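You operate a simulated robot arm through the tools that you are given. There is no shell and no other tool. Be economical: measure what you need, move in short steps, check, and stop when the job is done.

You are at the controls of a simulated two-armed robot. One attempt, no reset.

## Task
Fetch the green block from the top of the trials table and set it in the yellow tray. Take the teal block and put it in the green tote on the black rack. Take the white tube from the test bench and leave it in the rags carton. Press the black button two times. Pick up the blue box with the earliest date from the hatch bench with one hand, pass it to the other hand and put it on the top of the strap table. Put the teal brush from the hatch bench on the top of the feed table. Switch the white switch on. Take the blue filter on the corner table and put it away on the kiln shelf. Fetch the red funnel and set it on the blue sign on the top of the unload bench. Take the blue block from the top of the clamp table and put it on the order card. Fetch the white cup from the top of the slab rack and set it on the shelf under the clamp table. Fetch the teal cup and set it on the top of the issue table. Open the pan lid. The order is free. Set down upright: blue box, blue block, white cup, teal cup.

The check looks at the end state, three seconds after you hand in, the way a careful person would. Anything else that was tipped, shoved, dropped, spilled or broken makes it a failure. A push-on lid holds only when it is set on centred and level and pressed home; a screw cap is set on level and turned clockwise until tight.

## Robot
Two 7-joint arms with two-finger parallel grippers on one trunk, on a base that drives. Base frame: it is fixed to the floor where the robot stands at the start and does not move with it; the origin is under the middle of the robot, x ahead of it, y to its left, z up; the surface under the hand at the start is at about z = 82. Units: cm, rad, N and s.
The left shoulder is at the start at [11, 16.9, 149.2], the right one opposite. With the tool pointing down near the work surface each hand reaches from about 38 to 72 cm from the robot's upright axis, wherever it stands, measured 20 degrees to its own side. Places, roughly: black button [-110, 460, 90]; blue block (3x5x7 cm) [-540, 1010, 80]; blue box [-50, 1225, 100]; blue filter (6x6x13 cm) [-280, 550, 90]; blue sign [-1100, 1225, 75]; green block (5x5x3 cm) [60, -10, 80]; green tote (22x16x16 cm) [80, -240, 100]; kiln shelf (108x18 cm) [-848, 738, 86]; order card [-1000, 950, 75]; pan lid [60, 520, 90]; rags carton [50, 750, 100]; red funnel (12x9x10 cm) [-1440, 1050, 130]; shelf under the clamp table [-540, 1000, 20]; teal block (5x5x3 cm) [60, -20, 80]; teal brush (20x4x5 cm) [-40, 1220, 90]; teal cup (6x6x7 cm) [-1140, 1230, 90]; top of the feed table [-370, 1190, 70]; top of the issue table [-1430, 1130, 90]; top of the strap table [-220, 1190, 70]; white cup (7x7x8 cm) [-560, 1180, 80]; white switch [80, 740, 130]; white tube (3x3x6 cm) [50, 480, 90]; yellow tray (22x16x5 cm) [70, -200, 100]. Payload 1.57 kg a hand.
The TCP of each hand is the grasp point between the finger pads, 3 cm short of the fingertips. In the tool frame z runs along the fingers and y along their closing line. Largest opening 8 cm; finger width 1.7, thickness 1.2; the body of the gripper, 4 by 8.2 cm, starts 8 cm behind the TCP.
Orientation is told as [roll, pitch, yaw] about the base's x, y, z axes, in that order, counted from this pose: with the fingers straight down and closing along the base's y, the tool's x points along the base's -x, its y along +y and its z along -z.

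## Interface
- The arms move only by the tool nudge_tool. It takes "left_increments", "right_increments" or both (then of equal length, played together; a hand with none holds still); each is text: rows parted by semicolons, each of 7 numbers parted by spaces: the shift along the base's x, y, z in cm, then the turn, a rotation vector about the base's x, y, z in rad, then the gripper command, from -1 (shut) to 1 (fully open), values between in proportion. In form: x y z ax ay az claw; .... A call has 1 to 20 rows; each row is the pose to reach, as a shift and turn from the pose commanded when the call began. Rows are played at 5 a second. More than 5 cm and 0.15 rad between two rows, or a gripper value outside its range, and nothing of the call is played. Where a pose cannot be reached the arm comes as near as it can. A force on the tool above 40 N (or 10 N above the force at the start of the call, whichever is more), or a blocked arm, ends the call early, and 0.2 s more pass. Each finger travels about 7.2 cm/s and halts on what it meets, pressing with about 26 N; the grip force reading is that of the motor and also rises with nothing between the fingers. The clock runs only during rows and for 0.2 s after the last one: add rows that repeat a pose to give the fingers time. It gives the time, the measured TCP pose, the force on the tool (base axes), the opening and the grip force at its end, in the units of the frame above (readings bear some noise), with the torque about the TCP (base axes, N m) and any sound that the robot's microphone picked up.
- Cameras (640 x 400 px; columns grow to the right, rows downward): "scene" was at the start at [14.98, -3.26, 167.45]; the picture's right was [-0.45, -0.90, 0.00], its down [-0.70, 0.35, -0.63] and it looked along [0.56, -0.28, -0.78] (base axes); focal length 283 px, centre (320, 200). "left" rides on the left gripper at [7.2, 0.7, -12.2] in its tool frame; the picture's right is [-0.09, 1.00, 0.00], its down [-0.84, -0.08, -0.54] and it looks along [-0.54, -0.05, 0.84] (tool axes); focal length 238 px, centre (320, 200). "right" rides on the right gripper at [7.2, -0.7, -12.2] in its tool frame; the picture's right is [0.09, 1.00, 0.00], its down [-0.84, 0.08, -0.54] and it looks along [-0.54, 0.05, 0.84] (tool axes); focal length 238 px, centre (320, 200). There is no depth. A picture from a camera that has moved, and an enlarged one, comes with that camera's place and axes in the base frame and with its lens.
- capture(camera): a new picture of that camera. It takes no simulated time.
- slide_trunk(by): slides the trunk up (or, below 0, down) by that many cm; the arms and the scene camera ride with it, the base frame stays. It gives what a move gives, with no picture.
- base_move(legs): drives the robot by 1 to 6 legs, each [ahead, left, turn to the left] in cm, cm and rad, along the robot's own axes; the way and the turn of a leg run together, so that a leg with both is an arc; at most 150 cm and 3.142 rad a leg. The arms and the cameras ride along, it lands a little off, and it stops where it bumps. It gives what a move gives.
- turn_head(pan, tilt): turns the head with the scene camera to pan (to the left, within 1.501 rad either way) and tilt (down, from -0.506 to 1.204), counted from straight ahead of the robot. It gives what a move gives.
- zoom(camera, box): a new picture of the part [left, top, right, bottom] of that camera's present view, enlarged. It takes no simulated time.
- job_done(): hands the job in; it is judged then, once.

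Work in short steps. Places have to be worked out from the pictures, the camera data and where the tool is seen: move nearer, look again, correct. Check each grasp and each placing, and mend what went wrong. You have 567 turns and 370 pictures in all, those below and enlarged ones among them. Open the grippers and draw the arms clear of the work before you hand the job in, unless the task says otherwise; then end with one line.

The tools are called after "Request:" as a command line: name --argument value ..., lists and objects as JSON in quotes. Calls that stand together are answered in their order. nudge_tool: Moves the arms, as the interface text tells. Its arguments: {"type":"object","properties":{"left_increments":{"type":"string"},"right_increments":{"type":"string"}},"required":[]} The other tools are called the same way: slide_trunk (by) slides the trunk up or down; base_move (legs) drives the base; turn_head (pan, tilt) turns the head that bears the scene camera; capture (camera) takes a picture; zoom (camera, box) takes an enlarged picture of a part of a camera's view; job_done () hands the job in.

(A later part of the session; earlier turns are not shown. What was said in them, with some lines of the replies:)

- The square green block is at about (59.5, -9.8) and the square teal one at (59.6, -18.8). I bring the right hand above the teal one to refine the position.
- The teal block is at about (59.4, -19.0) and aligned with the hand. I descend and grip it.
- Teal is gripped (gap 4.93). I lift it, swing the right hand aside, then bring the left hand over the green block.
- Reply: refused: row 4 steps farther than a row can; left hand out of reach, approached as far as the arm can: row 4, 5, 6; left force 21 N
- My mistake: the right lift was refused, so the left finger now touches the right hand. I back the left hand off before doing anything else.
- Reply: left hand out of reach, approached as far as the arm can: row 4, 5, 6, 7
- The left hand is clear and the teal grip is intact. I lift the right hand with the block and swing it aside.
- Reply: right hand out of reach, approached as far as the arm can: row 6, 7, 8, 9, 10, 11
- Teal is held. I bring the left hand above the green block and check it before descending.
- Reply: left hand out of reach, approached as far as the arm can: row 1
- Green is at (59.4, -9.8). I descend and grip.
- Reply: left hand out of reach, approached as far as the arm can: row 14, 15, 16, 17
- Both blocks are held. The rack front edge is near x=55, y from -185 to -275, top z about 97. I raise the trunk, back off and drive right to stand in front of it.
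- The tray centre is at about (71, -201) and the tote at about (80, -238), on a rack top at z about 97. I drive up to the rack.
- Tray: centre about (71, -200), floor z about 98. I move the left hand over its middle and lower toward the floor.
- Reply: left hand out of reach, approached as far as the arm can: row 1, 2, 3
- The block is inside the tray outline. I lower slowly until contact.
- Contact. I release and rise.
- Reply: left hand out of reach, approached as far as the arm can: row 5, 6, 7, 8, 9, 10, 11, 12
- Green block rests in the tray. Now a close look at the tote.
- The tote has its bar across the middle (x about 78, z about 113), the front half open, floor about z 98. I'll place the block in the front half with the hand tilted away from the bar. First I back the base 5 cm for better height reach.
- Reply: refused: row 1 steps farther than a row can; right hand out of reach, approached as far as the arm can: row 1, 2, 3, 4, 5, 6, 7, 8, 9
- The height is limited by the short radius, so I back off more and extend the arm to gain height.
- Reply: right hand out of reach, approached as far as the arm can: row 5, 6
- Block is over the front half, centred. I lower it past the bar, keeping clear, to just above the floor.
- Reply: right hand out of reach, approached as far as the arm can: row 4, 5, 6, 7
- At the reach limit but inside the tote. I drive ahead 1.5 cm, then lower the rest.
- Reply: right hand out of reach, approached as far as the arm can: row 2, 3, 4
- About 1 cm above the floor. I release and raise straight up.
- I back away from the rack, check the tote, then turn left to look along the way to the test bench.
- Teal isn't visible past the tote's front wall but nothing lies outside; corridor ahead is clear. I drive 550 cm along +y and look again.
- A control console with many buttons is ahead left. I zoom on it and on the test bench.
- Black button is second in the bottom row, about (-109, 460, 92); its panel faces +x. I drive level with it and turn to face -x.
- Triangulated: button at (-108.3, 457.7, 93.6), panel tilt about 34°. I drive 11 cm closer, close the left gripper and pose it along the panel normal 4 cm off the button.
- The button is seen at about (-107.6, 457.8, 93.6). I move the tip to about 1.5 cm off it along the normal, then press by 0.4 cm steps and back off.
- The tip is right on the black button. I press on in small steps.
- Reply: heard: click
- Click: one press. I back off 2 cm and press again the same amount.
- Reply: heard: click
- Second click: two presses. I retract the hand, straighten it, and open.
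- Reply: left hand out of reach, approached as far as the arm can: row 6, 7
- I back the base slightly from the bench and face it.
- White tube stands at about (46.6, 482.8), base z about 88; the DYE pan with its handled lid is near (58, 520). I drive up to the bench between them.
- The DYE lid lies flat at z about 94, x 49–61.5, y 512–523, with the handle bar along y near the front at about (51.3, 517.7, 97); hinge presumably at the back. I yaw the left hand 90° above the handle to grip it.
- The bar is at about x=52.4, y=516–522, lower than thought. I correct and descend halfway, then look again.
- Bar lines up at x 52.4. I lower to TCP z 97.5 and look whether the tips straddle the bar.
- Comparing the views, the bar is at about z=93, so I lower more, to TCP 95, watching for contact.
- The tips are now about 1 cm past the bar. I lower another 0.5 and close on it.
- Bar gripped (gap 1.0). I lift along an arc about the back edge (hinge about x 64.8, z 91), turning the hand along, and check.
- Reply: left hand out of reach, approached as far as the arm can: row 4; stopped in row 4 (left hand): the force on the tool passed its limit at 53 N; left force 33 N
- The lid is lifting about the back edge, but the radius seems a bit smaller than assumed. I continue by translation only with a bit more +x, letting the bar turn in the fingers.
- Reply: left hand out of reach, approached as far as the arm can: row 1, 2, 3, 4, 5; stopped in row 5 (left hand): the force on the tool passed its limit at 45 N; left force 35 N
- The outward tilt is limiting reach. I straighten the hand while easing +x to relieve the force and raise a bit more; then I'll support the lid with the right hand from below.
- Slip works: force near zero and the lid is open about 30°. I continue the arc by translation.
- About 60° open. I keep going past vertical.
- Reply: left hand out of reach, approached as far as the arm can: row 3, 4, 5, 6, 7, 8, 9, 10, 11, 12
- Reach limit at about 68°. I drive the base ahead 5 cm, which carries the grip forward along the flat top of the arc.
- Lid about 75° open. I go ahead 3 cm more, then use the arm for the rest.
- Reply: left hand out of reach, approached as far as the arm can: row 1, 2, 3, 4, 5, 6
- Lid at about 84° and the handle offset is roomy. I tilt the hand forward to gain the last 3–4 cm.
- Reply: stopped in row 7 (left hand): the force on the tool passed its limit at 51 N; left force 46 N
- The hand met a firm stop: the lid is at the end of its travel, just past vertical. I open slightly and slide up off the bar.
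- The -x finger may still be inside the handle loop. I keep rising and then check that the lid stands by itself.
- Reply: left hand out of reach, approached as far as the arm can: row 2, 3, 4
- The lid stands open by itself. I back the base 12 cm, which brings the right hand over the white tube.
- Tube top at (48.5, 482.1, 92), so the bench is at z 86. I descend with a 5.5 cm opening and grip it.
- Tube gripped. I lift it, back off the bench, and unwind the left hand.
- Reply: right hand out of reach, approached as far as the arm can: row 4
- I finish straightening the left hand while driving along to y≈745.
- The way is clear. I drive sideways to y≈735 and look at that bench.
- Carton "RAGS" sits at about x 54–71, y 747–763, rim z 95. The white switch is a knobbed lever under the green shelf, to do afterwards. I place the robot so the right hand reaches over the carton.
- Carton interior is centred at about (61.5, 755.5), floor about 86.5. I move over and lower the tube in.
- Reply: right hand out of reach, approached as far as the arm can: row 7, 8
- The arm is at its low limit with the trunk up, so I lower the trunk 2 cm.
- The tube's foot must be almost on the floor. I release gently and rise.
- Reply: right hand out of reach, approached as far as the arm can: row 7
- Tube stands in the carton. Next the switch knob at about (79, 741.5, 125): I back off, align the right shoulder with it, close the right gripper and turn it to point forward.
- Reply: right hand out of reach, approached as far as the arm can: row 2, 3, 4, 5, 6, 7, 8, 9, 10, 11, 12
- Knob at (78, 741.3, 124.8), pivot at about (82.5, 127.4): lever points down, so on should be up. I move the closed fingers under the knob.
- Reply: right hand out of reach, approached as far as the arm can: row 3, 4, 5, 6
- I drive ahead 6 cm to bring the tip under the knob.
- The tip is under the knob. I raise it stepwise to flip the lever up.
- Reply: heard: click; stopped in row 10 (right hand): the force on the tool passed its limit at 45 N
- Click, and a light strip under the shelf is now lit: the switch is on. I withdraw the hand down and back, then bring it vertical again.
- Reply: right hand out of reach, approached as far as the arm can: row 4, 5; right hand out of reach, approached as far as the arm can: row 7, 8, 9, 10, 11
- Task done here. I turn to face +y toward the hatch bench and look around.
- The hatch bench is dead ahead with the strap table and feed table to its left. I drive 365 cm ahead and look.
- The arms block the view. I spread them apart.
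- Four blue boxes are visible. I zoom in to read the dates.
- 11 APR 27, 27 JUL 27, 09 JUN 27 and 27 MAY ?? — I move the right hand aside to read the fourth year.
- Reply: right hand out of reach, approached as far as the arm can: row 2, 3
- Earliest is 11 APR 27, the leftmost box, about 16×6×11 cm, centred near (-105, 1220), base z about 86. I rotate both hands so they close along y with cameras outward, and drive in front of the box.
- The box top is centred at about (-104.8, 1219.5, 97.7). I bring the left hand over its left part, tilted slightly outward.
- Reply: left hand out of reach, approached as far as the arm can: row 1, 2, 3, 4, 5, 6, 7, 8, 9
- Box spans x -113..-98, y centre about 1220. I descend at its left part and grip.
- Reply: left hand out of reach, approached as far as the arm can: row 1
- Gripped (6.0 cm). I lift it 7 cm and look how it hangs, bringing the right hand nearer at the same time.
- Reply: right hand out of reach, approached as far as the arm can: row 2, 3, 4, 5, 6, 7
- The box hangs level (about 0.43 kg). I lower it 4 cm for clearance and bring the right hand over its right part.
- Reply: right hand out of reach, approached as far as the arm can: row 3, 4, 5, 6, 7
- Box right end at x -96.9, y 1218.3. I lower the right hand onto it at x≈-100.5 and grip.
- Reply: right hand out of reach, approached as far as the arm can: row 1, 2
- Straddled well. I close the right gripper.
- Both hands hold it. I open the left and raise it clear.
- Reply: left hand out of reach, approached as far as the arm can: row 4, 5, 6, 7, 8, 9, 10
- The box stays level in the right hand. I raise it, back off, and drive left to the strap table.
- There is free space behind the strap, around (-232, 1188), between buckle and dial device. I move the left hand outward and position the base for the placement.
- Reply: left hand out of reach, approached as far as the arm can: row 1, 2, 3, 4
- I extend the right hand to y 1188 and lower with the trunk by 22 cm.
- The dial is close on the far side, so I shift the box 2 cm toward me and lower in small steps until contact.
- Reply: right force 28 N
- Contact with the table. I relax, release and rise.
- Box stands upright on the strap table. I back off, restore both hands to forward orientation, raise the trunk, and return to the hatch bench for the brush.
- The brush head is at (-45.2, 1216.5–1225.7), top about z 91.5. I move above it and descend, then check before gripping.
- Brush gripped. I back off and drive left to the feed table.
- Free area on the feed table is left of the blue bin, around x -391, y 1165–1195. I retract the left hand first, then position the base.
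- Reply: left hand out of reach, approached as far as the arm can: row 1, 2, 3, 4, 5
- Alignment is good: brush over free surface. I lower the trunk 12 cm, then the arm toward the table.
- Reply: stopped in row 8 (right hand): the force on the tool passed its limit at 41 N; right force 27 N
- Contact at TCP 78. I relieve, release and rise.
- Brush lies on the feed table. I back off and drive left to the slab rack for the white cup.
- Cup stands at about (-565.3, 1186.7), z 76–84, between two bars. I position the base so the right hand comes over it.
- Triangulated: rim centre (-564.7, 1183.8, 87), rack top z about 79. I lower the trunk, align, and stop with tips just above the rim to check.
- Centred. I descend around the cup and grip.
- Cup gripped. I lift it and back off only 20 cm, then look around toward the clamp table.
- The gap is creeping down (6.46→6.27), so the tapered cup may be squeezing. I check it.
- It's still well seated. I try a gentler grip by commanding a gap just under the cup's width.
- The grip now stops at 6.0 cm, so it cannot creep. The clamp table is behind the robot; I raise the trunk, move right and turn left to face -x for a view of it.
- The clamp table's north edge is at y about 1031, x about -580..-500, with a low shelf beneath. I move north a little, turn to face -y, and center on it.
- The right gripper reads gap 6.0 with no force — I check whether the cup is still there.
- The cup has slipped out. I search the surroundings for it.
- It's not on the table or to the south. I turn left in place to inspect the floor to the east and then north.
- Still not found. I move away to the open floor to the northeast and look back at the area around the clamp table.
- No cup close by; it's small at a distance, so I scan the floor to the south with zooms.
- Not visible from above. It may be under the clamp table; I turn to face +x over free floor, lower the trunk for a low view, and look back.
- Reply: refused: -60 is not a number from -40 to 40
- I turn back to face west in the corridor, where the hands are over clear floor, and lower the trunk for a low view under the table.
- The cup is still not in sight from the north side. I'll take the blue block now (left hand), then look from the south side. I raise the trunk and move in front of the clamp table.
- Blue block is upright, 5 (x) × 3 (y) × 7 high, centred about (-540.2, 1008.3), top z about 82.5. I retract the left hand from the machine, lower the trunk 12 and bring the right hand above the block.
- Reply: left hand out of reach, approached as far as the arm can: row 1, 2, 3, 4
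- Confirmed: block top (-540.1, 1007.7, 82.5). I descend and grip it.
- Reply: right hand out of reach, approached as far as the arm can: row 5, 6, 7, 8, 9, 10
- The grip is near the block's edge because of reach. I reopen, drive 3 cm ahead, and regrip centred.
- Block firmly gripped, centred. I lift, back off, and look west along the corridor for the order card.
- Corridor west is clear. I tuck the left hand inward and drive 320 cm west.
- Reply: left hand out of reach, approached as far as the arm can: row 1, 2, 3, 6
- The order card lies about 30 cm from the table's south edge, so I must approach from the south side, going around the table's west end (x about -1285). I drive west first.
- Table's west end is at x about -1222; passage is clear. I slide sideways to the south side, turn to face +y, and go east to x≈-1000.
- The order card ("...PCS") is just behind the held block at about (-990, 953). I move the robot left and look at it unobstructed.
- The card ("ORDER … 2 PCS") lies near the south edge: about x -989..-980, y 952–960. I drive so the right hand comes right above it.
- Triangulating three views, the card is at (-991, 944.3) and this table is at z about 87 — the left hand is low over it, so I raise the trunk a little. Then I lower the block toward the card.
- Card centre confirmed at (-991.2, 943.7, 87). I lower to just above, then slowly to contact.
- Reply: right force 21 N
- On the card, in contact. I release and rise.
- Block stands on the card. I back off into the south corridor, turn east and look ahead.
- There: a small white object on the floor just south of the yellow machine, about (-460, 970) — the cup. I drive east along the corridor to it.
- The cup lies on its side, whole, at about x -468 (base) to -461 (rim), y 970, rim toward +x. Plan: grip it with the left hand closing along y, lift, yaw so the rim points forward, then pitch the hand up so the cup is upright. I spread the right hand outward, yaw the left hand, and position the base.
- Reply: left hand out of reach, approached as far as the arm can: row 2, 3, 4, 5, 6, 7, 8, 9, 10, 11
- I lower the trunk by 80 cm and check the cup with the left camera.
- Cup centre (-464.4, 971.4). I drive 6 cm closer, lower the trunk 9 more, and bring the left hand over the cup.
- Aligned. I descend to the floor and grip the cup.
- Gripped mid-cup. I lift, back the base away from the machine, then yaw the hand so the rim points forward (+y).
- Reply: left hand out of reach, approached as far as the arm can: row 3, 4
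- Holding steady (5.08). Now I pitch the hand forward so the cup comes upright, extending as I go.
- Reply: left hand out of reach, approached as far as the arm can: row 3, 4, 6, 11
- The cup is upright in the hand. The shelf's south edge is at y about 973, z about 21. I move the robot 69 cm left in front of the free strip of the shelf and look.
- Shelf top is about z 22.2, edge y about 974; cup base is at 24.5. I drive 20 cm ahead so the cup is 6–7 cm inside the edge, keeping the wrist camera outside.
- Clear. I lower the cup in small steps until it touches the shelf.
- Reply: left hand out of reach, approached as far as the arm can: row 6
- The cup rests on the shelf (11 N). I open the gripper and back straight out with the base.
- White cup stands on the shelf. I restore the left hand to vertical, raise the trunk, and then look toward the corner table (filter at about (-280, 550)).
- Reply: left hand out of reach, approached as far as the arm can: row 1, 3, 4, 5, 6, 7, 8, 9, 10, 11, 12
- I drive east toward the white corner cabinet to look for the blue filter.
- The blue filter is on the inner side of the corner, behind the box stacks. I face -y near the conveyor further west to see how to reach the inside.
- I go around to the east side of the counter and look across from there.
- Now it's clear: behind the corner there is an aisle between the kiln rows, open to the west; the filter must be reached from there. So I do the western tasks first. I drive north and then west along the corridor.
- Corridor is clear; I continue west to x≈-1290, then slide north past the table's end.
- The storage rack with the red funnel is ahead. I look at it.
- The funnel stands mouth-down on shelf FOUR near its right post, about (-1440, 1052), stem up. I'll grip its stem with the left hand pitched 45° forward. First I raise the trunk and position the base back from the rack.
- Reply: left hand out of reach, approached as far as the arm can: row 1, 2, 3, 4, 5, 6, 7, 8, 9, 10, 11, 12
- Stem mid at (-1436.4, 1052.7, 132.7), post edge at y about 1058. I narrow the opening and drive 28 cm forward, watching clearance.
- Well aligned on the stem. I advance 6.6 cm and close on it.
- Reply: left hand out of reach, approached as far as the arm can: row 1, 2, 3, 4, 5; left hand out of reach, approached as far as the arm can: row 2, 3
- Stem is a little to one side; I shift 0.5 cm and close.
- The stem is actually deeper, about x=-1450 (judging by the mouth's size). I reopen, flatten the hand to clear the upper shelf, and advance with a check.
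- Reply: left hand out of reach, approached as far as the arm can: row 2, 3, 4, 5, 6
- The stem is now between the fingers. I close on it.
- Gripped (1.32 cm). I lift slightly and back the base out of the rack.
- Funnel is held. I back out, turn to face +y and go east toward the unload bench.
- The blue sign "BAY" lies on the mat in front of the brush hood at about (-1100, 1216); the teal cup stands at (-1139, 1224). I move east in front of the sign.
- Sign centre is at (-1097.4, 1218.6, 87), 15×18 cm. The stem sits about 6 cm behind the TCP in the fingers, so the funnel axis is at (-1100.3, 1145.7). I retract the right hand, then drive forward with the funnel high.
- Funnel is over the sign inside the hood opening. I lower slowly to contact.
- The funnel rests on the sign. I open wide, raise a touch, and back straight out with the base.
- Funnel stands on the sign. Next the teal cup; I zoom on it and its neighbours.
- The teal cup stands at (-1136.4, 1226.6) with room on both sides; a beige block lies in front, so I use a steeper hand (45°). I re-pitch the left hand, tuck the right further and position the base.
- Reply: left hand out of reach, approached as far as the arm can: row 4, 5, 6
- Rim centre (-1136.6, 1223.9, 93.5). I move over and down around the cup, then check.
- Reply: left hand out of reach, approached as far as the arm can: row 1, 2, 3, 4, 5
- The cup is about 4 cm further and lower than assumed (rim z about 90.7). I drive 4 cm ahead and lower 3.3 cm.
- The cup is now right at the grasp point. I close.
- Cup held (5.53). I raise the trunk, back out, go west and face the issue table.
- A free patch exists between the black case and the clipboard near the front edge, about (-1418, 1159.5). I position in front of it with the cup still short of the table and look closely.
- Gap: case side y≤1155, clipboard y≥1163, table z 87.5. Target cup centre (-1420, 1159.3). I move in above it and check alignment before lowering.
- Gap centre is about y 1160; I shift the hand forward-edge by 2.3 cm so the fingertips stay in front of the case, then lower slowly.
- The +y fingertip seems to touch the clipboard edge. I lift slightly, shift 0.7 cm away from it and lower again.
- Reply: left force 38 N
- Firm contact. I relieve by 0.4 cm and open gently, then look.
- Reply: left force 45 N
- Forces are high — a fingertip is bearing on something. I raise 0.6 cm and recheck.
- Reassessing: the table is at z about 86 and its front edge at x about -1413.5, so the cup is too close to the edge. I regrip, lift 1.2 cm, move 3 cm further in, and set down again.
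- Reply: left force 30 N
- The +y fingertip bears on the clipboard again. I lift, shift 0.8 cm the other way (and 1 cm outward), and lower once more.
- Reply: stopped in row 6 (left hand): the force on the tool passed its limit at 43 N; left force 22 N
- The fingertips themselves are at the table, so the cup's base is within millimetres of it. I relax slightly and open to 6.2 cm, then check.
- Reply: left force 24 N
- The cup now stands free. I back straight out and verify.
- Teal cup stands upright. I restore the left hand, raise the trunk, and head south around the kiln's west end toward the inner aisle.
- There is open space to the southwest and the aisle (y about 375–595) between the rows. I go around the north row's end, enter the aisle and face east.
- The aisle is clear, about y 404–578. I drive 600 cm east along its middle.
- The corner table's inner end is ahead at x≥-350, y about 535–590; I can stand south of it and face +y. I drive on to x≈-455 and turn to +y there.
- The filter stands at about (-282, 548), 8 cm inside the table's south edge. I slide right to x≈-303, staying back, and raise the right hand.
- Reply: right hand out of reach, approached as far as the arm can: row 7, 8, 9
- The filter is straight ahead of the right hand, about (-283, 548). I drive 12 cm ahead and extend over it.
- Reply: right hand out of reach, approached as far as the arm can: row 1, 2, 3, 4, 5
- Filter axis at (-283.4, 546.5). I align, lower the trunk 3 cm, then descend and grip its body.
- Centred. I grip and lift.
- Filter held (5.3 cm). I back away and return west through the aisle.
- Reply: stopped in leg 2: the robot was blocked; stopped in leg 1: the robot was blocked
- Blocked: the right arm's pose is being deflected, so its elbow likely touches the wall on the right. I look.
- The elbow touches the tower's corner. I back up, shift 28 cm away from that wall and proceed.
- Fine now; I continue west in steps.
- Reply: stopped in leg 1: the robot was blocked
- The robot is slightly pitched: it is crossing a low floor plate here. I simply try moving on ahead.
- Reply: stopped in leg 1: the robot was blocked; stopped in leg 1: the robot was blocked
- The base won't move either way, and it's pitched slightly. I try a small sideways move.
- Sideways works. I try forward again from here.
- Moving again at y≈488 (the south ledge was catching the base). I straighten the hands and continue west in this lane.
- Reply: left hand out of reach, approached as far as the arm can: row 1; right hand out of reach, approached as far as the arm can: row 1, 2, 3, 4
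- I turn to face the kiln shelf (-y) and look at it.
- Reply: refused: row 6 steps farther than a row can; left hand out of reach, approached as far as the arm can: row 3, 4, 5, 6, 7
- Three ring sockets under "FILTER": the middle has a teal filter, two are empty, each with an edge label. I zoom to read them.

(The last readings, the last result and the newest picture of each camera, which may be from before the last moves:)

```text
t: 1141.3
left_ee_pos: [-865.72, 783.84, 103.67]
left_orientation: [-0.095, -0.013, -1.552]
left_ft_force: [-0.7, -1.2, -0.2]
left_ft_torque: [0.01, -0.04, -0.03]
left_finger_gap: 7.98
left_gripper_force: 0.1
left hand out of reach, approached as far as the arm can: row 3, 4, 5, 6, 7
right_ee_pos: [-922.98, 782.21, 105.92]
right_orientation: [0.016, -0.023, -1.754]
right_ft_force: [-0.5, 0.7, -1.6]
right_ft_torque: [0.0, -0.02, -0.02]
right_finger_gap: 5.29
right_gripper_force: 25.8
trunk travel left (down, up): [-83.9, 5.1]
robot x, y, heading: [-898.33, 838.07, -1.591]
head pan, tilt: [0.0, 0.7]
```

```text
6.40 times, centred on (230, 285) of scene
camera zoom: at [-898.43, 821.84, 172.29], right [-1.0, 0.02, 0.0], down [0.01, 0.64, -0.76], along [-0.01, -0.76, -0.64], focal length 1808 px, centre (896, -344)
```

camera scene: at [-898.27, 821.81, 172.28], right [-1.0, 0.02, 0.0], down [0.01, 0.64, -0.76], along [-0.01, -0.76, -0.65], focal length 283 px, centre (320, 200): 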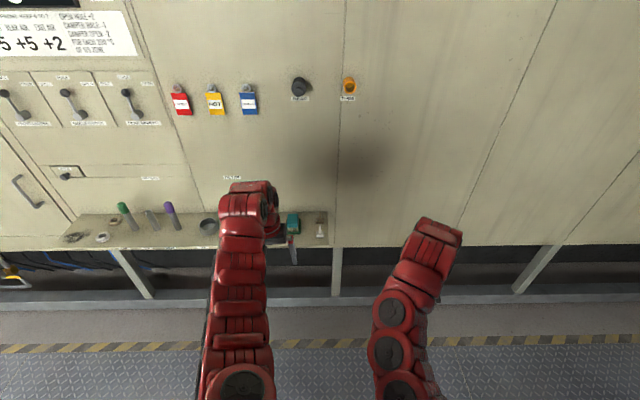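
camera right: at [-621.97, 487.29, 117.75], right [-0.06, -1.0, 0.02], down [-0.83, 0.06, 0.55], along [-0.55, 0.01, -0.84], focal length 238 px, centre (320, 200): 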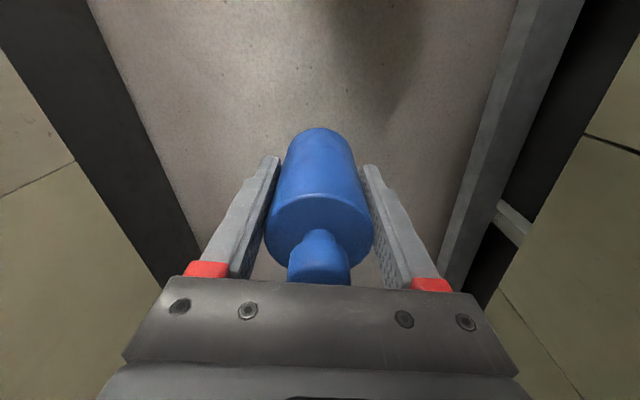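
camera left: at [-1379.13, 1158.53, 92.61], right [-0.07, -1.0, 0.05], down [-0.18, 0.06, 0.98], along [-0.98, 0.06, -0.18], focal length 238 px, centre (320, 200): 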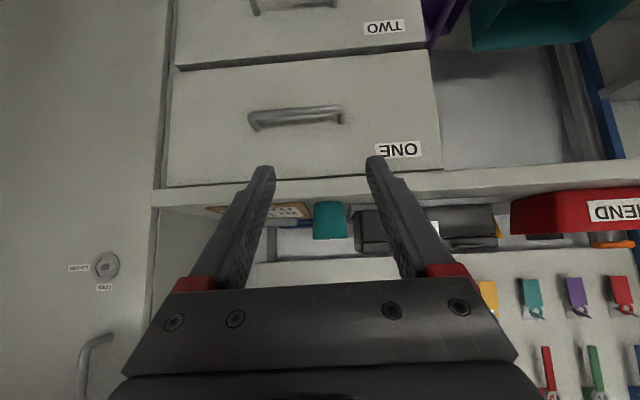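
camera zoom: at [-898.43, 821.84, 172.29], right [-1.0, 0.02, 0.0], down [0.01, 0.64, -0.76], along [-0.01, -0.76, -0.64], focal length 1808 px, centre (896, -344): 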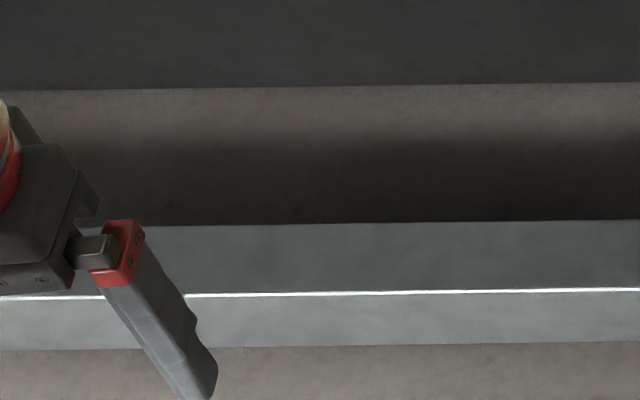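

Sockets ONE and THREE are free; I'll set the filter into socket THREE at about (-875, 739). The filter's axis is about 1.4 cm forward of the TCP. I retract the left hand, straighten the right, and position the base.

Request:
nudge_tool --left_increments "1 3 -1 0 0 0 1; 2 6 -3 0 0 0 1; 3 9 -5 0 0 0 1; 4 12 -7 0 0 0 1; 4 14 -8 0 0 0 1" --right_increments "0 0 0 0 0 0.05 -1; 0 0 0 0.01 0 0.1 -1; 0 0 0 0.02 0.01 0.15 -1; 0 0 0 0.025 0.012 0.18 -1; 0 0 0 0.025 0.012 0.18 -1"

Request:
base_move --legs '[[0, 31, 0.018], [22, 0, 0]]'

Request:
capture --camera "right"

Request:
capture --camera "scene"

```text
t: 1142.5
left_ee_pos: [-861.84, 797.86, 95.6]
left_orientation: [-0.095, -0.004, -1.553]
left_ft_force: [0.1, -0.1, -0.6]
left_ft_torque: [0.04, -0.01, 0.0]
left_finger_gap: 7.96
left_gripper_force: 0.1
right_ee_pos: [-929.61, 785.4, 102.7]
right_orientation: [0.001, -0.002, -1.574]
right_ft_force: [-0.3, 0.1, -0.9]
right_ft_torque: [0.01, -0.04, 0.01]
right_finger_gap: 5.28
right_gripper_force: 25.6
right hand out of reach, approached as far as the arm can: row 2, 3, 4, 5
trunk travel left (down, up): [-83.9, 5.1]
robot x, y, heading: [-898.33, 838.16, -1.586]
head pan, tilt: [0.0, 0.7]
```

```text
t: 1145.9
left_ee_pos: [-830.05, 776.27, 95.52]
left_orientation: [-0.095, -0.007, -1.533]
left_ft_force: [0.0, 0.3, -1.1]
left_ft_torque: [-0.02, -0.01, 0.03]
left_finger_gap: 8.0
left_gripper_force: 0.0
right_ee_pos: [-897.65, 762.47, 102.66]
right_orientation: [-0.003, -0.002, -1.556]
right_ft_force: [0.7, 0.8, -0.8]
right_ft_torque: [0.01, -0.02, 0.02]
right_finger_gap: 5.31
right_gripper_force: 25.9
trunk travel left (down, up): [-83.9, 5.1]
robot x, y, heading: [-867.04, 815.99, -1.565]
head pan, tilt: [0.0, 0.7]
```

```text
88 pictures are left
camera right: at [-898.35, 769.78, 115.04], right [0.99, 0.11, 0.0], down [0.09, -0.83, 0.54], along [0.06, -0.54, -0.84], focal length 238 px, centre (320, 200)
```

right: 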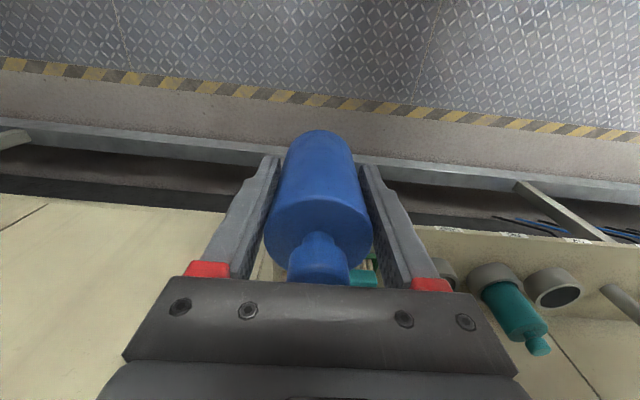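

```text
87 pictures are left
camera scene: at [-866.95, 799.62, 172.3], right [-1.0, 0.0, 0.0], down [0.0, 0.64, -0.77], along [0.0, -0.77, -0.64], focal length 283 px, centre (320, 200)
```

scene: 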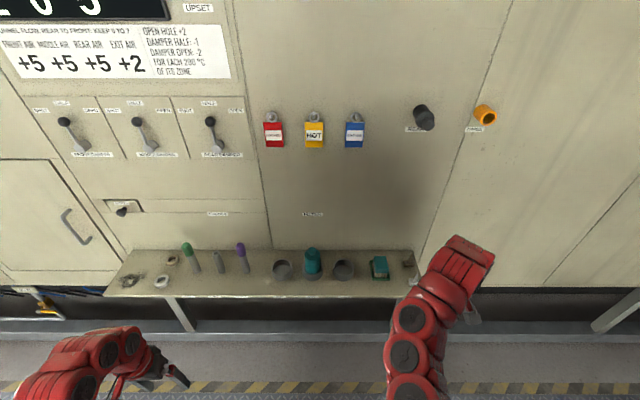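

Request:
zoom --camera "scene" --box '[250, 220, 430, 320]'

```text
3.56 times, centred on (340, 270) of scene
camera zoom: at [-866.95, 799.62, 172.3], right [-1.0, 0.0, 0.0], down [0.0, 0.64, -0.77], along [0.0, -0.77, -0.64], focal length 1005 px, centre (249, -49)
```

zoom: 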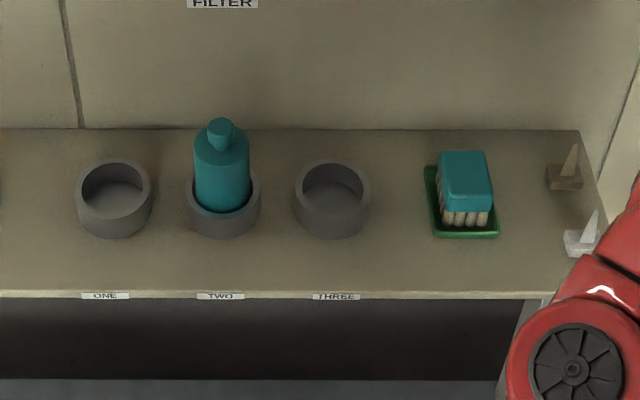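

Ring THREE's centre computes to (-875.3, 736.8), shelf z 86, ring top about 89; inner diameter is slightly larger than the filter. I shift the base left first, then forward.

Request:
base_move --legs '[[0, 22.3, 0], [16, 0, 0]]'

Request:
capture --camera "right"

Request:
zoom --camera "scene" --box '[260, 220, 460, 340]'

```text
t: 1148.6
left_ee_pos: [-807.56, 760.79, 95.57]
left_orientation: [-0.098, -0.006, -1.531]
left_ft_force: [0.0, 1.1, -0.5]
left_ft_torque: [-0.02, -0.01, -0.02]
left_finger_gap: 8.03
left_gripper_force: 0.1
right_ee_pos: [-875.21, 746.94, 102.7]
right_orientation: [-0.002, -0.003, -1.551]
right_ft_force: [-0.7, -0.2, -1.0]
right_ft_torque: [-0.04, 0.0, 0.0]
right_finger_gap: 5.29
right_gripper_force: 26.2
trunk travel left (down, up): [-83.9, 5.1]
robot x, y, heading: [-845.04, 800.2, -1.564]
head pan, tilt: [0.0, 0.7]
```

```text
85 pictures are left
camera right: at [-875.87, 754.12, 115.06], right [0.99, 0.11, 0.0], down [0.1, -0.83, 0.54], along [0.06, -0.54, -0.84], focal length 238 px, centre (320, 200)
```

right: 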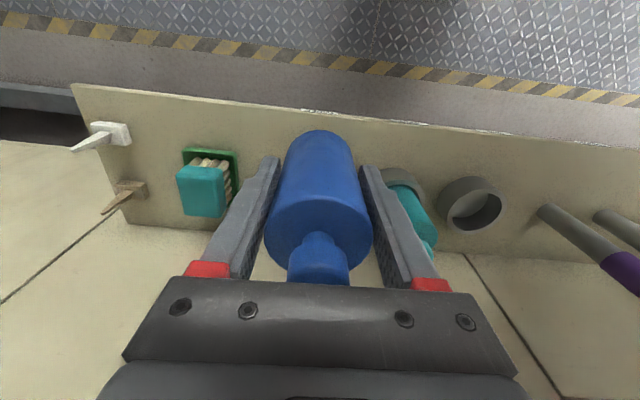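

```text
3.20 times, centred on (360, 280) of scene
camera zoom: at [-844.59, 784.1, 172.31], right [-1.0, -0.01, 0.0], down [0.0, 0.64, -0.77], along [0.0, -0.77, -0.64], focal length 904 px, centre (192, -56)
```

zoom: 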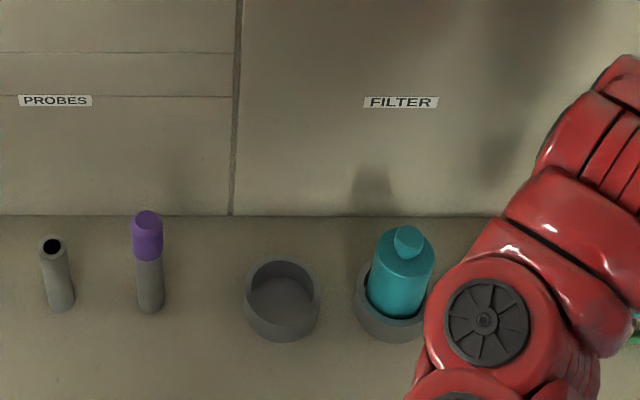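

I extend 10.2 cm over the ring and lower carefully, watching where contact occurs.

Request:
nudge_tool --right_increments "0 -3.5 0 0 0 0 -1; -0.1 -7 0 0 0 0 -1; -0.1 -10.2 0 0 0 -0.02 -1; -0.1 -10.2 -3 0 0 -0.02 -1; -0.1 -10.2 -5.5 0 0 -0.02 -1; -0.1 -10.2 -5.5 0 0 -0.02 -1"

Request:
capture --camera "right"

Request:
zoom --camera "scene" --box '[300, 220, 500, 340]'

```text
t: 1150.0
left_ee_pos: [-807.5, 760.62, 95.52]
left_orientation: [-0.096, -0.003, -1.531]
left_ft_force: [0.1, 0.1, 0.4]
left_ft_torque: [0.01, -0.01, -0.02]
left_finger_gap: 8.01
left_gripper_force: 0.0
right_ee_pos: [-875.38, 736.36, 97.45]
right_orientation: [-0.003, -0.005, -1.571]
right_ft_force: [0.6, -0.5, -1.3]
right_ft_torque: [-0.01, 0.03, 0.06]
right_finger_gap: 5.26
right_gripper_force: 26.0
trunk travel left (down, up): [-83.9, 5.1]
robot x, y, heading: [-844.63, 800.08, -1.563]
head pan, tilt: [0.0, 0.7]
```

```text
83 pictures are left
camera right: at [-875.83, 743.64, 109.68], right [1.0, 0.09, 0.0], down [0.08, -0.84, 0.54], along [0.05, -0.54, -0.84], focal length 238 px, centre (320, 200)
```

right: 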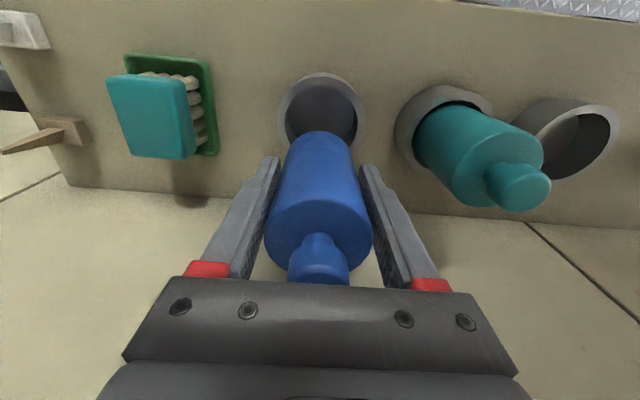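

```text
3.20 times, centred on (400, 280) of scene
camera zoom: at [-844.55, 783.9, 172.29], right [-1.0, -0.01, 0.0], down [0.0, 0.64, -0.76], along [0.0, -0.76, -0.64], focal length 904 px, centre (64, -56)
```

zoom: 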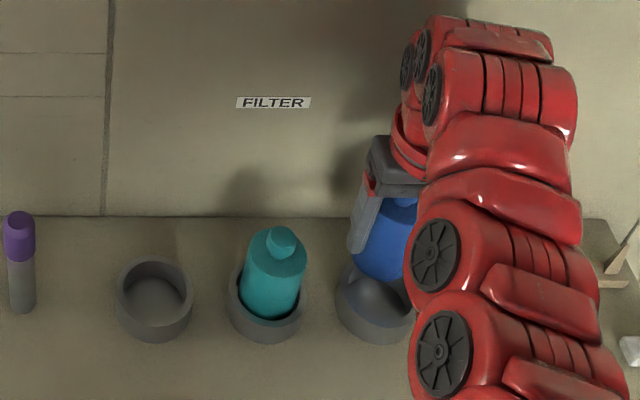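

The wrist camera and the earlier views agree better with ring centre y≈739.4 and its top near z 92. I raise, shift 3.3 cm back, and check.

Request:
nudge_tool --right_increments "0 0 2 0 0 0 -1; 0 0 4 0 0 0 -1; 0.1 2 4 0 0 0 -1; 0.1 3.3 4 0 0 0 -1; 0.1 3.3 4 0 0 0 -1"

Request:
capture --camera "right"

Request:
zoom --camera "scene" --box '[300, 220, 500, 340]'

```text
t: 1151.2
left_ee_pos: [-807.62, 760.85, 95.61]
left_orientation: [-0.095, -0.004, -1.529]
left_ft_force: [-0.7, 0.1, 0.4]
left_ft_torque: [-0.03, 0.01, -0.01]
left_finger_gap: 8.01
left_gripper_force: 0.0
right_ee_pos: [-875.13, 739.98, 101.34]
right_orientation: [-0.004, 0.0, -1.573]
right_ft_force: [0.1, -0.5, -0.8]
right_ft_torque: [-0.01, 0.03, -0.01]
right_finger_gap: 5.31
right_gripper_force: 26.4
trunk travel left (down, up): [-83.9, 5.1]
robot x, y, heading: [-845.06, 800.16, -1.566]
head pan, tilt: [0.0, 0.7]
```

```text
81 pictures are left
camera right: at [-875.77, 747.03, 113.59], right [1.0, 0.09, 0.0], down [0.08, -0.84, 0.54], along [0.05, -0.54, -0.84], focal length 238 px, centre (320, 200)
```

right: 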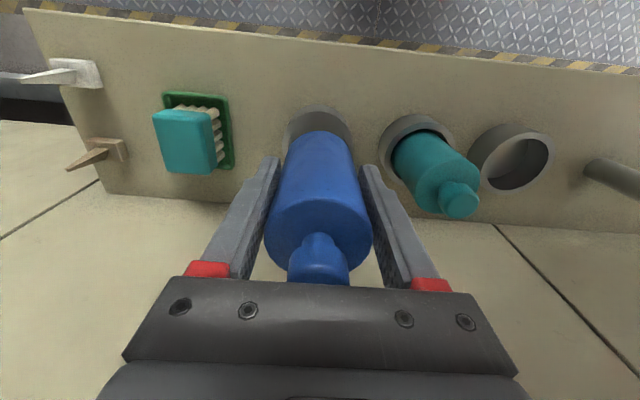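

```text
3.20 times, centred on (400, 280) of scene
camera zoom: at [-844.56, 783.83, 172.28], right [-1.0, -0.01, 0.0], down [0.0, 0.64, -0.76], along [0.0, -0.76, -0.64], focal length 904 px, centre (64, -56)
```

zoom: 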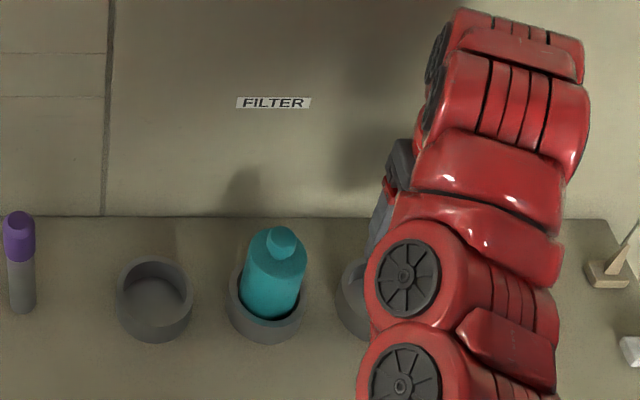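

Position looks right over the ring. I lower in small steps and note the contact height.

Request:
nudge_tool --right_increments "0 0 -1 0 0 0 -1; 0 0 -2 0 0 0 -1; 0 0 -2.6 0 0 0 -1; 0 0 -3.2 0 0 0 -1; 0 0 -3.8 0 0 0 -1; 0 0 -4.4 0 0 0 -1; 0 0 -5 0 0 0 -1; 0 0 -5.6 0 0 0 -1"

Request:
capture --camera "right"

```text
t: 1153.0
left_ee_pos: [-807.55, 760.6, 95.52]
left_orientation: [-0.096, -0.003, -1.53]
left_ft_force: [0.3, 0.1, -1.1]
left_ft_torque: [0.0, 0.03, 0.02]
left_finger_gap: 8.0
left_gripper_force: 0.1
right_ee_pos: [-875.01, 739.9, 95.69]
right_orientation: [-0.002, -0.002, -1.571]
right_ft_force: [0.0, -0.3, -1.2]
right_ft_torque: [0.0, 0.03, -0.04]
right_finger_gap: 5.32
right_gripper_force: 26.0
trunk travel left (down, up): [-83.9, 5.1]
robot x, y, heading: [-844.67, 800.4, -1.568]
head pan, tilt: [0.0, 0.7]
```

```text
79 pictures are left
camera right: at [-875.66, 747.08, 107.93], right [1.0, 0.09, 0.0], down [0.08, -0.84, 0.54], along [0.05, -0.54, -0.84], focal length 238 px, centre (320, 200)
```

right: 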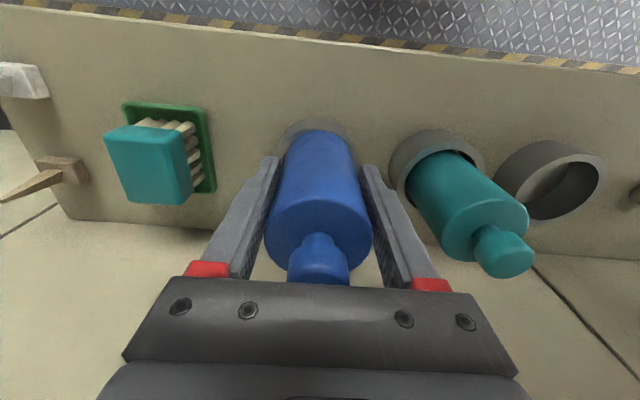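

Request:
nudge_tool --right_increments "0 0.2 -0.5 0 0 0 -1; 0 0.2 -1 0 0 0 -1; 0 0.2 -1.5 0 0 0 -1; 0 0.2 -2 0 0 0 -1; 0 0.2 -2.5 0 0 0 -1"

Request:
capture --camera "right"

```text
t: 1153.9
left_ee_pos: [-807.43, 760.99, 95.7]
left_orientation: [-0.098, -0.006, -1.53]
left_ft_force: [0.2, -0.5, 1.3]
left_ft_torque: [0.02, -0.01, 0.01]
left_finger_gap: 8.03
left_gripper_force: 0.0
right_ee_pos: [-875.12, 739.98, 94.59]
right_orientation: [-0.007, -0.017, -1.573]
right_ft_force: [4.7, 8.6, 30.8]
right_ft_torque: [0.68, -0.49, 0.03]
right_finger_gap: 5.34
right_gripper_force: 25.6
trunk travel left (down, up): [-83.9, 5.1]
robot x, y, heading: [-844.59, 800.12, -1.566]
head pan, tilt: [0.0, 0.7]
stopped in row 4 (right hand): the force on the tool passed its limit at 45 N (the readings are from after the stop); the commanded pose is now the measured one
```

```text
78 pictures are left
camera right: at [-875.66, 747.36, 106.83], right [1.0, 0.09, -0.01], down [0.08, -0.83, 0.56], along [0.04, -0.55, -0.83], focal length 238 px, centre (320, 200)
```

right: 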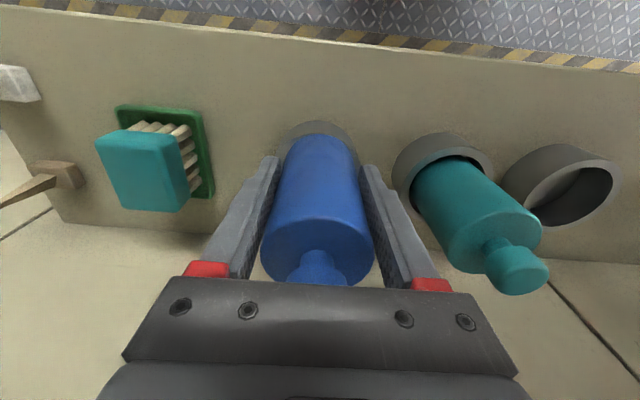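

Contact on the ring's rim, on the +x/+y side. I raise a little, shift (-0.35, -0.4) and try again.

Request:
nudge_tool --right_increments "0 0 0.8 0 0 0 -1; -0.35 -0.4 0.8 0 0 0 -1; -0.35 -0.4 0.3 0 0 0 -1; -0.35 -0.4 -0.2 0 0 0 -1; -0.35 -0.4 -0.7 0 0 0 -1; -0.35 -0.4 -1.2 0 0 0 -1"

```text
t: 1155.3
left_ee_pos: [-807.45, 760.86, 95.46]
left_orientation: [-0.099, -0.006, -1.529]
left_ft_force: [0.4, -1.0, 0.3]
left_ft_torque: [0.04, -0.01, 0.0]
left_finger_gap: 7.99
left_gripper_force: 0.0
right_ee_pos: [-875.5, 739.48, 93.48]
right_orientation: [-0.007, -0.015, -1.571]
right_ft_force: [-1.2, -2.8, 34.1]
right_ft_torque: [0.27, 0.58, 0.04]
right_finger_gap: 5.3
right_gripper_force: 26.2
trunk travel left (down, up): [-83.9, 5.1]
robot x, y, heading: [-844.78, 800.01, -1.565]
head pan, tilt: [0.0, 0.7]
```

Lower by 1.1 cm now, contact on the -x/+y side. I nudge (+0.2, -0.35) with light lift and press again.

Request:
nudge_tool --right_increments "0 0 0.6 0 0 0 -1; 0.2 -0.35 0.6 0 0 0 -1; 0.2 -0.35 0.1 0 0 0 -1; 0.2 -0.35 -0.4 0 0 0 -1; 0.2 -0.35 -0.9 0 0 0 -1; 0.2 -0.35 -1.4 0 0 0 -1; 0.2 -0.35 -1.9 0 0 0 -1"

Request:
capture --camera "right"

```text
t: 1156.8
left_ee_pos: [-807.45, 761.02, 95.53]
left_orientation: [-0.098, -0.008, -1.531]
left_ft_force: [-1.2, -1.2, -0.3]
left_ft_torque: [0.0, -0.03, 0.01]
left_finger_gap: 8.02
left_gripper_force: 0.1
right_ee_pos: [-875.5, 738.85, 92.48]
right_orientation: [-0.009, -0.027, -1.573]
right_ft_force: [3.9, 9.7, 27.7]
right_ft_torque: [0.59, -1.0, 0.33]
right_finger_gap: 5.3
right_gripper_force: 25.8
trunk travel left (down, up): [-83.9, 5.1]
robot x, y, heading: [-844.54, 800.43, -1.569]
head pan, tilt: [0.0, 0.7]
stopped in row 7 (right hand): the force on the tool passed its limit at 48 N (the readings are from after the stop); the commanded pose is now the measured one
```

```text
77 pictures are left
camera right: at [-875.96, 746.39, 104.54], right [1.0, 0.09, -0.01], down [0.08, -0.82, 0.56], along [0.04, -0.56, -0.83], focal length 238 px, centre (320, 200)
```

right: 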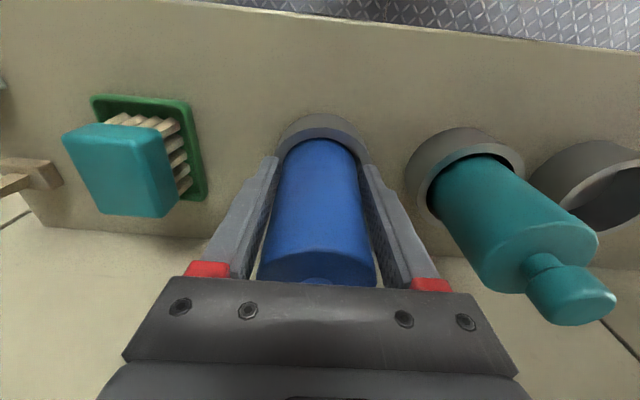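

The hand has been sliding down the filter, which seems already seated at shelf level inside the ring. I open gently and look.

Request:
nudge_tool --right_increments "0 0 0.5 0 0 0 -0.6; 0 0 0.8 0 0 0 0.4; 0 0 1 0 0 0 0.6; 0 0 1 0 0 0 0.6"

Request:
capture --camera "right"

```text
t: 1157.8
left_ee_pos: [-807.67, 760.71, 95.55]
left_orientation: [-0.097, -0.003, -1.531]
left_ft_force: [1.0, 0.5, 0.2]
left_ft_torque: [0.04, -0.02, 0.03]
left_finger_gap: 8.03
left_gripper_force: 0.1
right_ee_pos: [-875.42, 738.63, 93.0]
right_orientation: [-0.007, -0.021, -1.573]
right_ft_force: [0.0, 0.8, -0.6]
right_ft_torque: [0.05, 0.01, 0.0]
right_finger_gap: 6.41
right_gripper_force: 0.0
trunk travel left (down, up): [-83.9, 5.1]
robot x, y, heading: [-844.77, 800.28, -1.562]
head pan, tilt: [0.0, 0.7]
```

```text
76 pictures are left
camera right: at [-876.07, 746.22, 105.09], right [1.0, 0.09, -0.01], down [0.08, -0.83, 0.56], along [0.04, -0.56, -0.83], focal length 238 px, centre (320, 200)
```

right: 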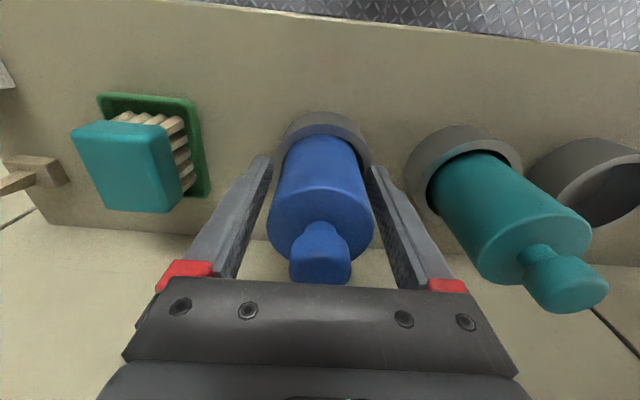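

The filter has settled into the ring like its teal neighbour. I rise straight up and verify.

Request:
nudge_tool --right_increments "0 0 3 0 0 0 0.7; 0 0 6 0 0 0 0.7; 0 0 9 0 0 0 0.7; 0 0 12 0 0 0 0.7; 0 2 14 0 0 0 1; 0 6 14 0 0 0 1; 0 10 14 0 0 0 1"

Request:
base_move --legs '[[-35, 0, 0]]'

Request:
zoom --camera "scene" --box '[240, 150, 480, 310]'

```text
t: 1159.4
left_ee_pos: [-807.53, 760.77, 95.52]
left_orientation: [-0.095, -0.005, -1.532]
left_ft_force: [-0.5, -0.1, -0.5]
left_ft_torque: [0.0, -0.01, 0.01]
left_finger_gap: 7.99
left_gripper_force: 0.1
right_ee_pos: [-875.89, 745.92, 103.68]
right_orientation: [-0.011, -0.024, -1.573]
right_ft_force: [-1.2, -1.0, 0.3]
right_ft_torque: [0.02, -0.03, -0.01]
right_finger_gap: 8.0
right_gripper_force: 0.1
right hand out of reach, approached as far as the arm can: row 5, 6, 7
trunk travel left (down, up): [-83.9, 5.1]
robot x, y, heading: [-844.61, 799.96, -1.568]
head pan, tilt: [0.0, 0.7]
```

```text
t: 1161.7
left_ee_pos: [-807.9, 795.49, 95.71]
left_orientation: [-0.096, -0.003, -1.535]
left_ft_force: [0.6, -0.1, 0.1]
left_ft_torque: [0.01, -0.04, 0.0]
left_finger_gap: 8.01
left_gripper_force: 0.1
right_ee_pos: [-876.08, 780.73, 103.54]
right_orientation: [-0.011, -0.023, -1.579]
right_ft_force: [-0.2, 0.4, 0.6]
right_ft_torque: [0.01, 0.01, 0.01]
right_finger_gap: 7.99
right_gripper_force: 0.1
trunk travel left (down, up): [-83.9, 5.1]
robot x, y, heading: [-845.04, 835.01, -1.572]
head pan, tilt: [0.0, 0.7]
```

```text
2.50 times, centred on (360, 230) of scene
camera zoom: at [-844.72, 818.77, 172.28], right [-1.0, 0.0, 0.0], down [0.0, 0.64, -0.76], along [0.0, -0.76, -0.64], focal length 706 px, centre (220, 125)
```

zoom: 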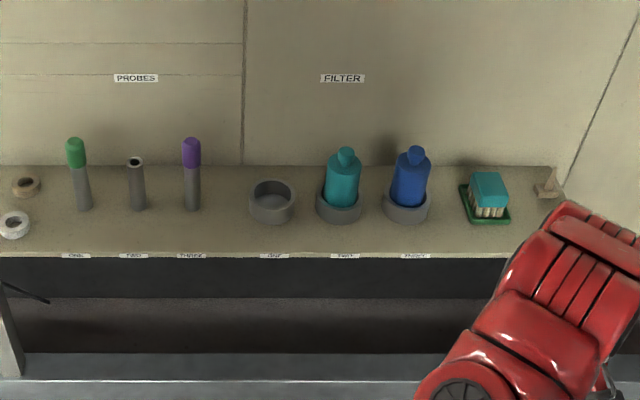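

All tasks look complete, the grippers are open and the arms are clear. I hand the job in.

Request:
job_done

```text
The job is handed in.
```

The job is handed in. All 13 tasks were carried out, but the white cup fell to the floor in transit; I picked it up unbroken and stood it upright on the clamp table's shelf. I did not see the teal block inside the green tote after release.
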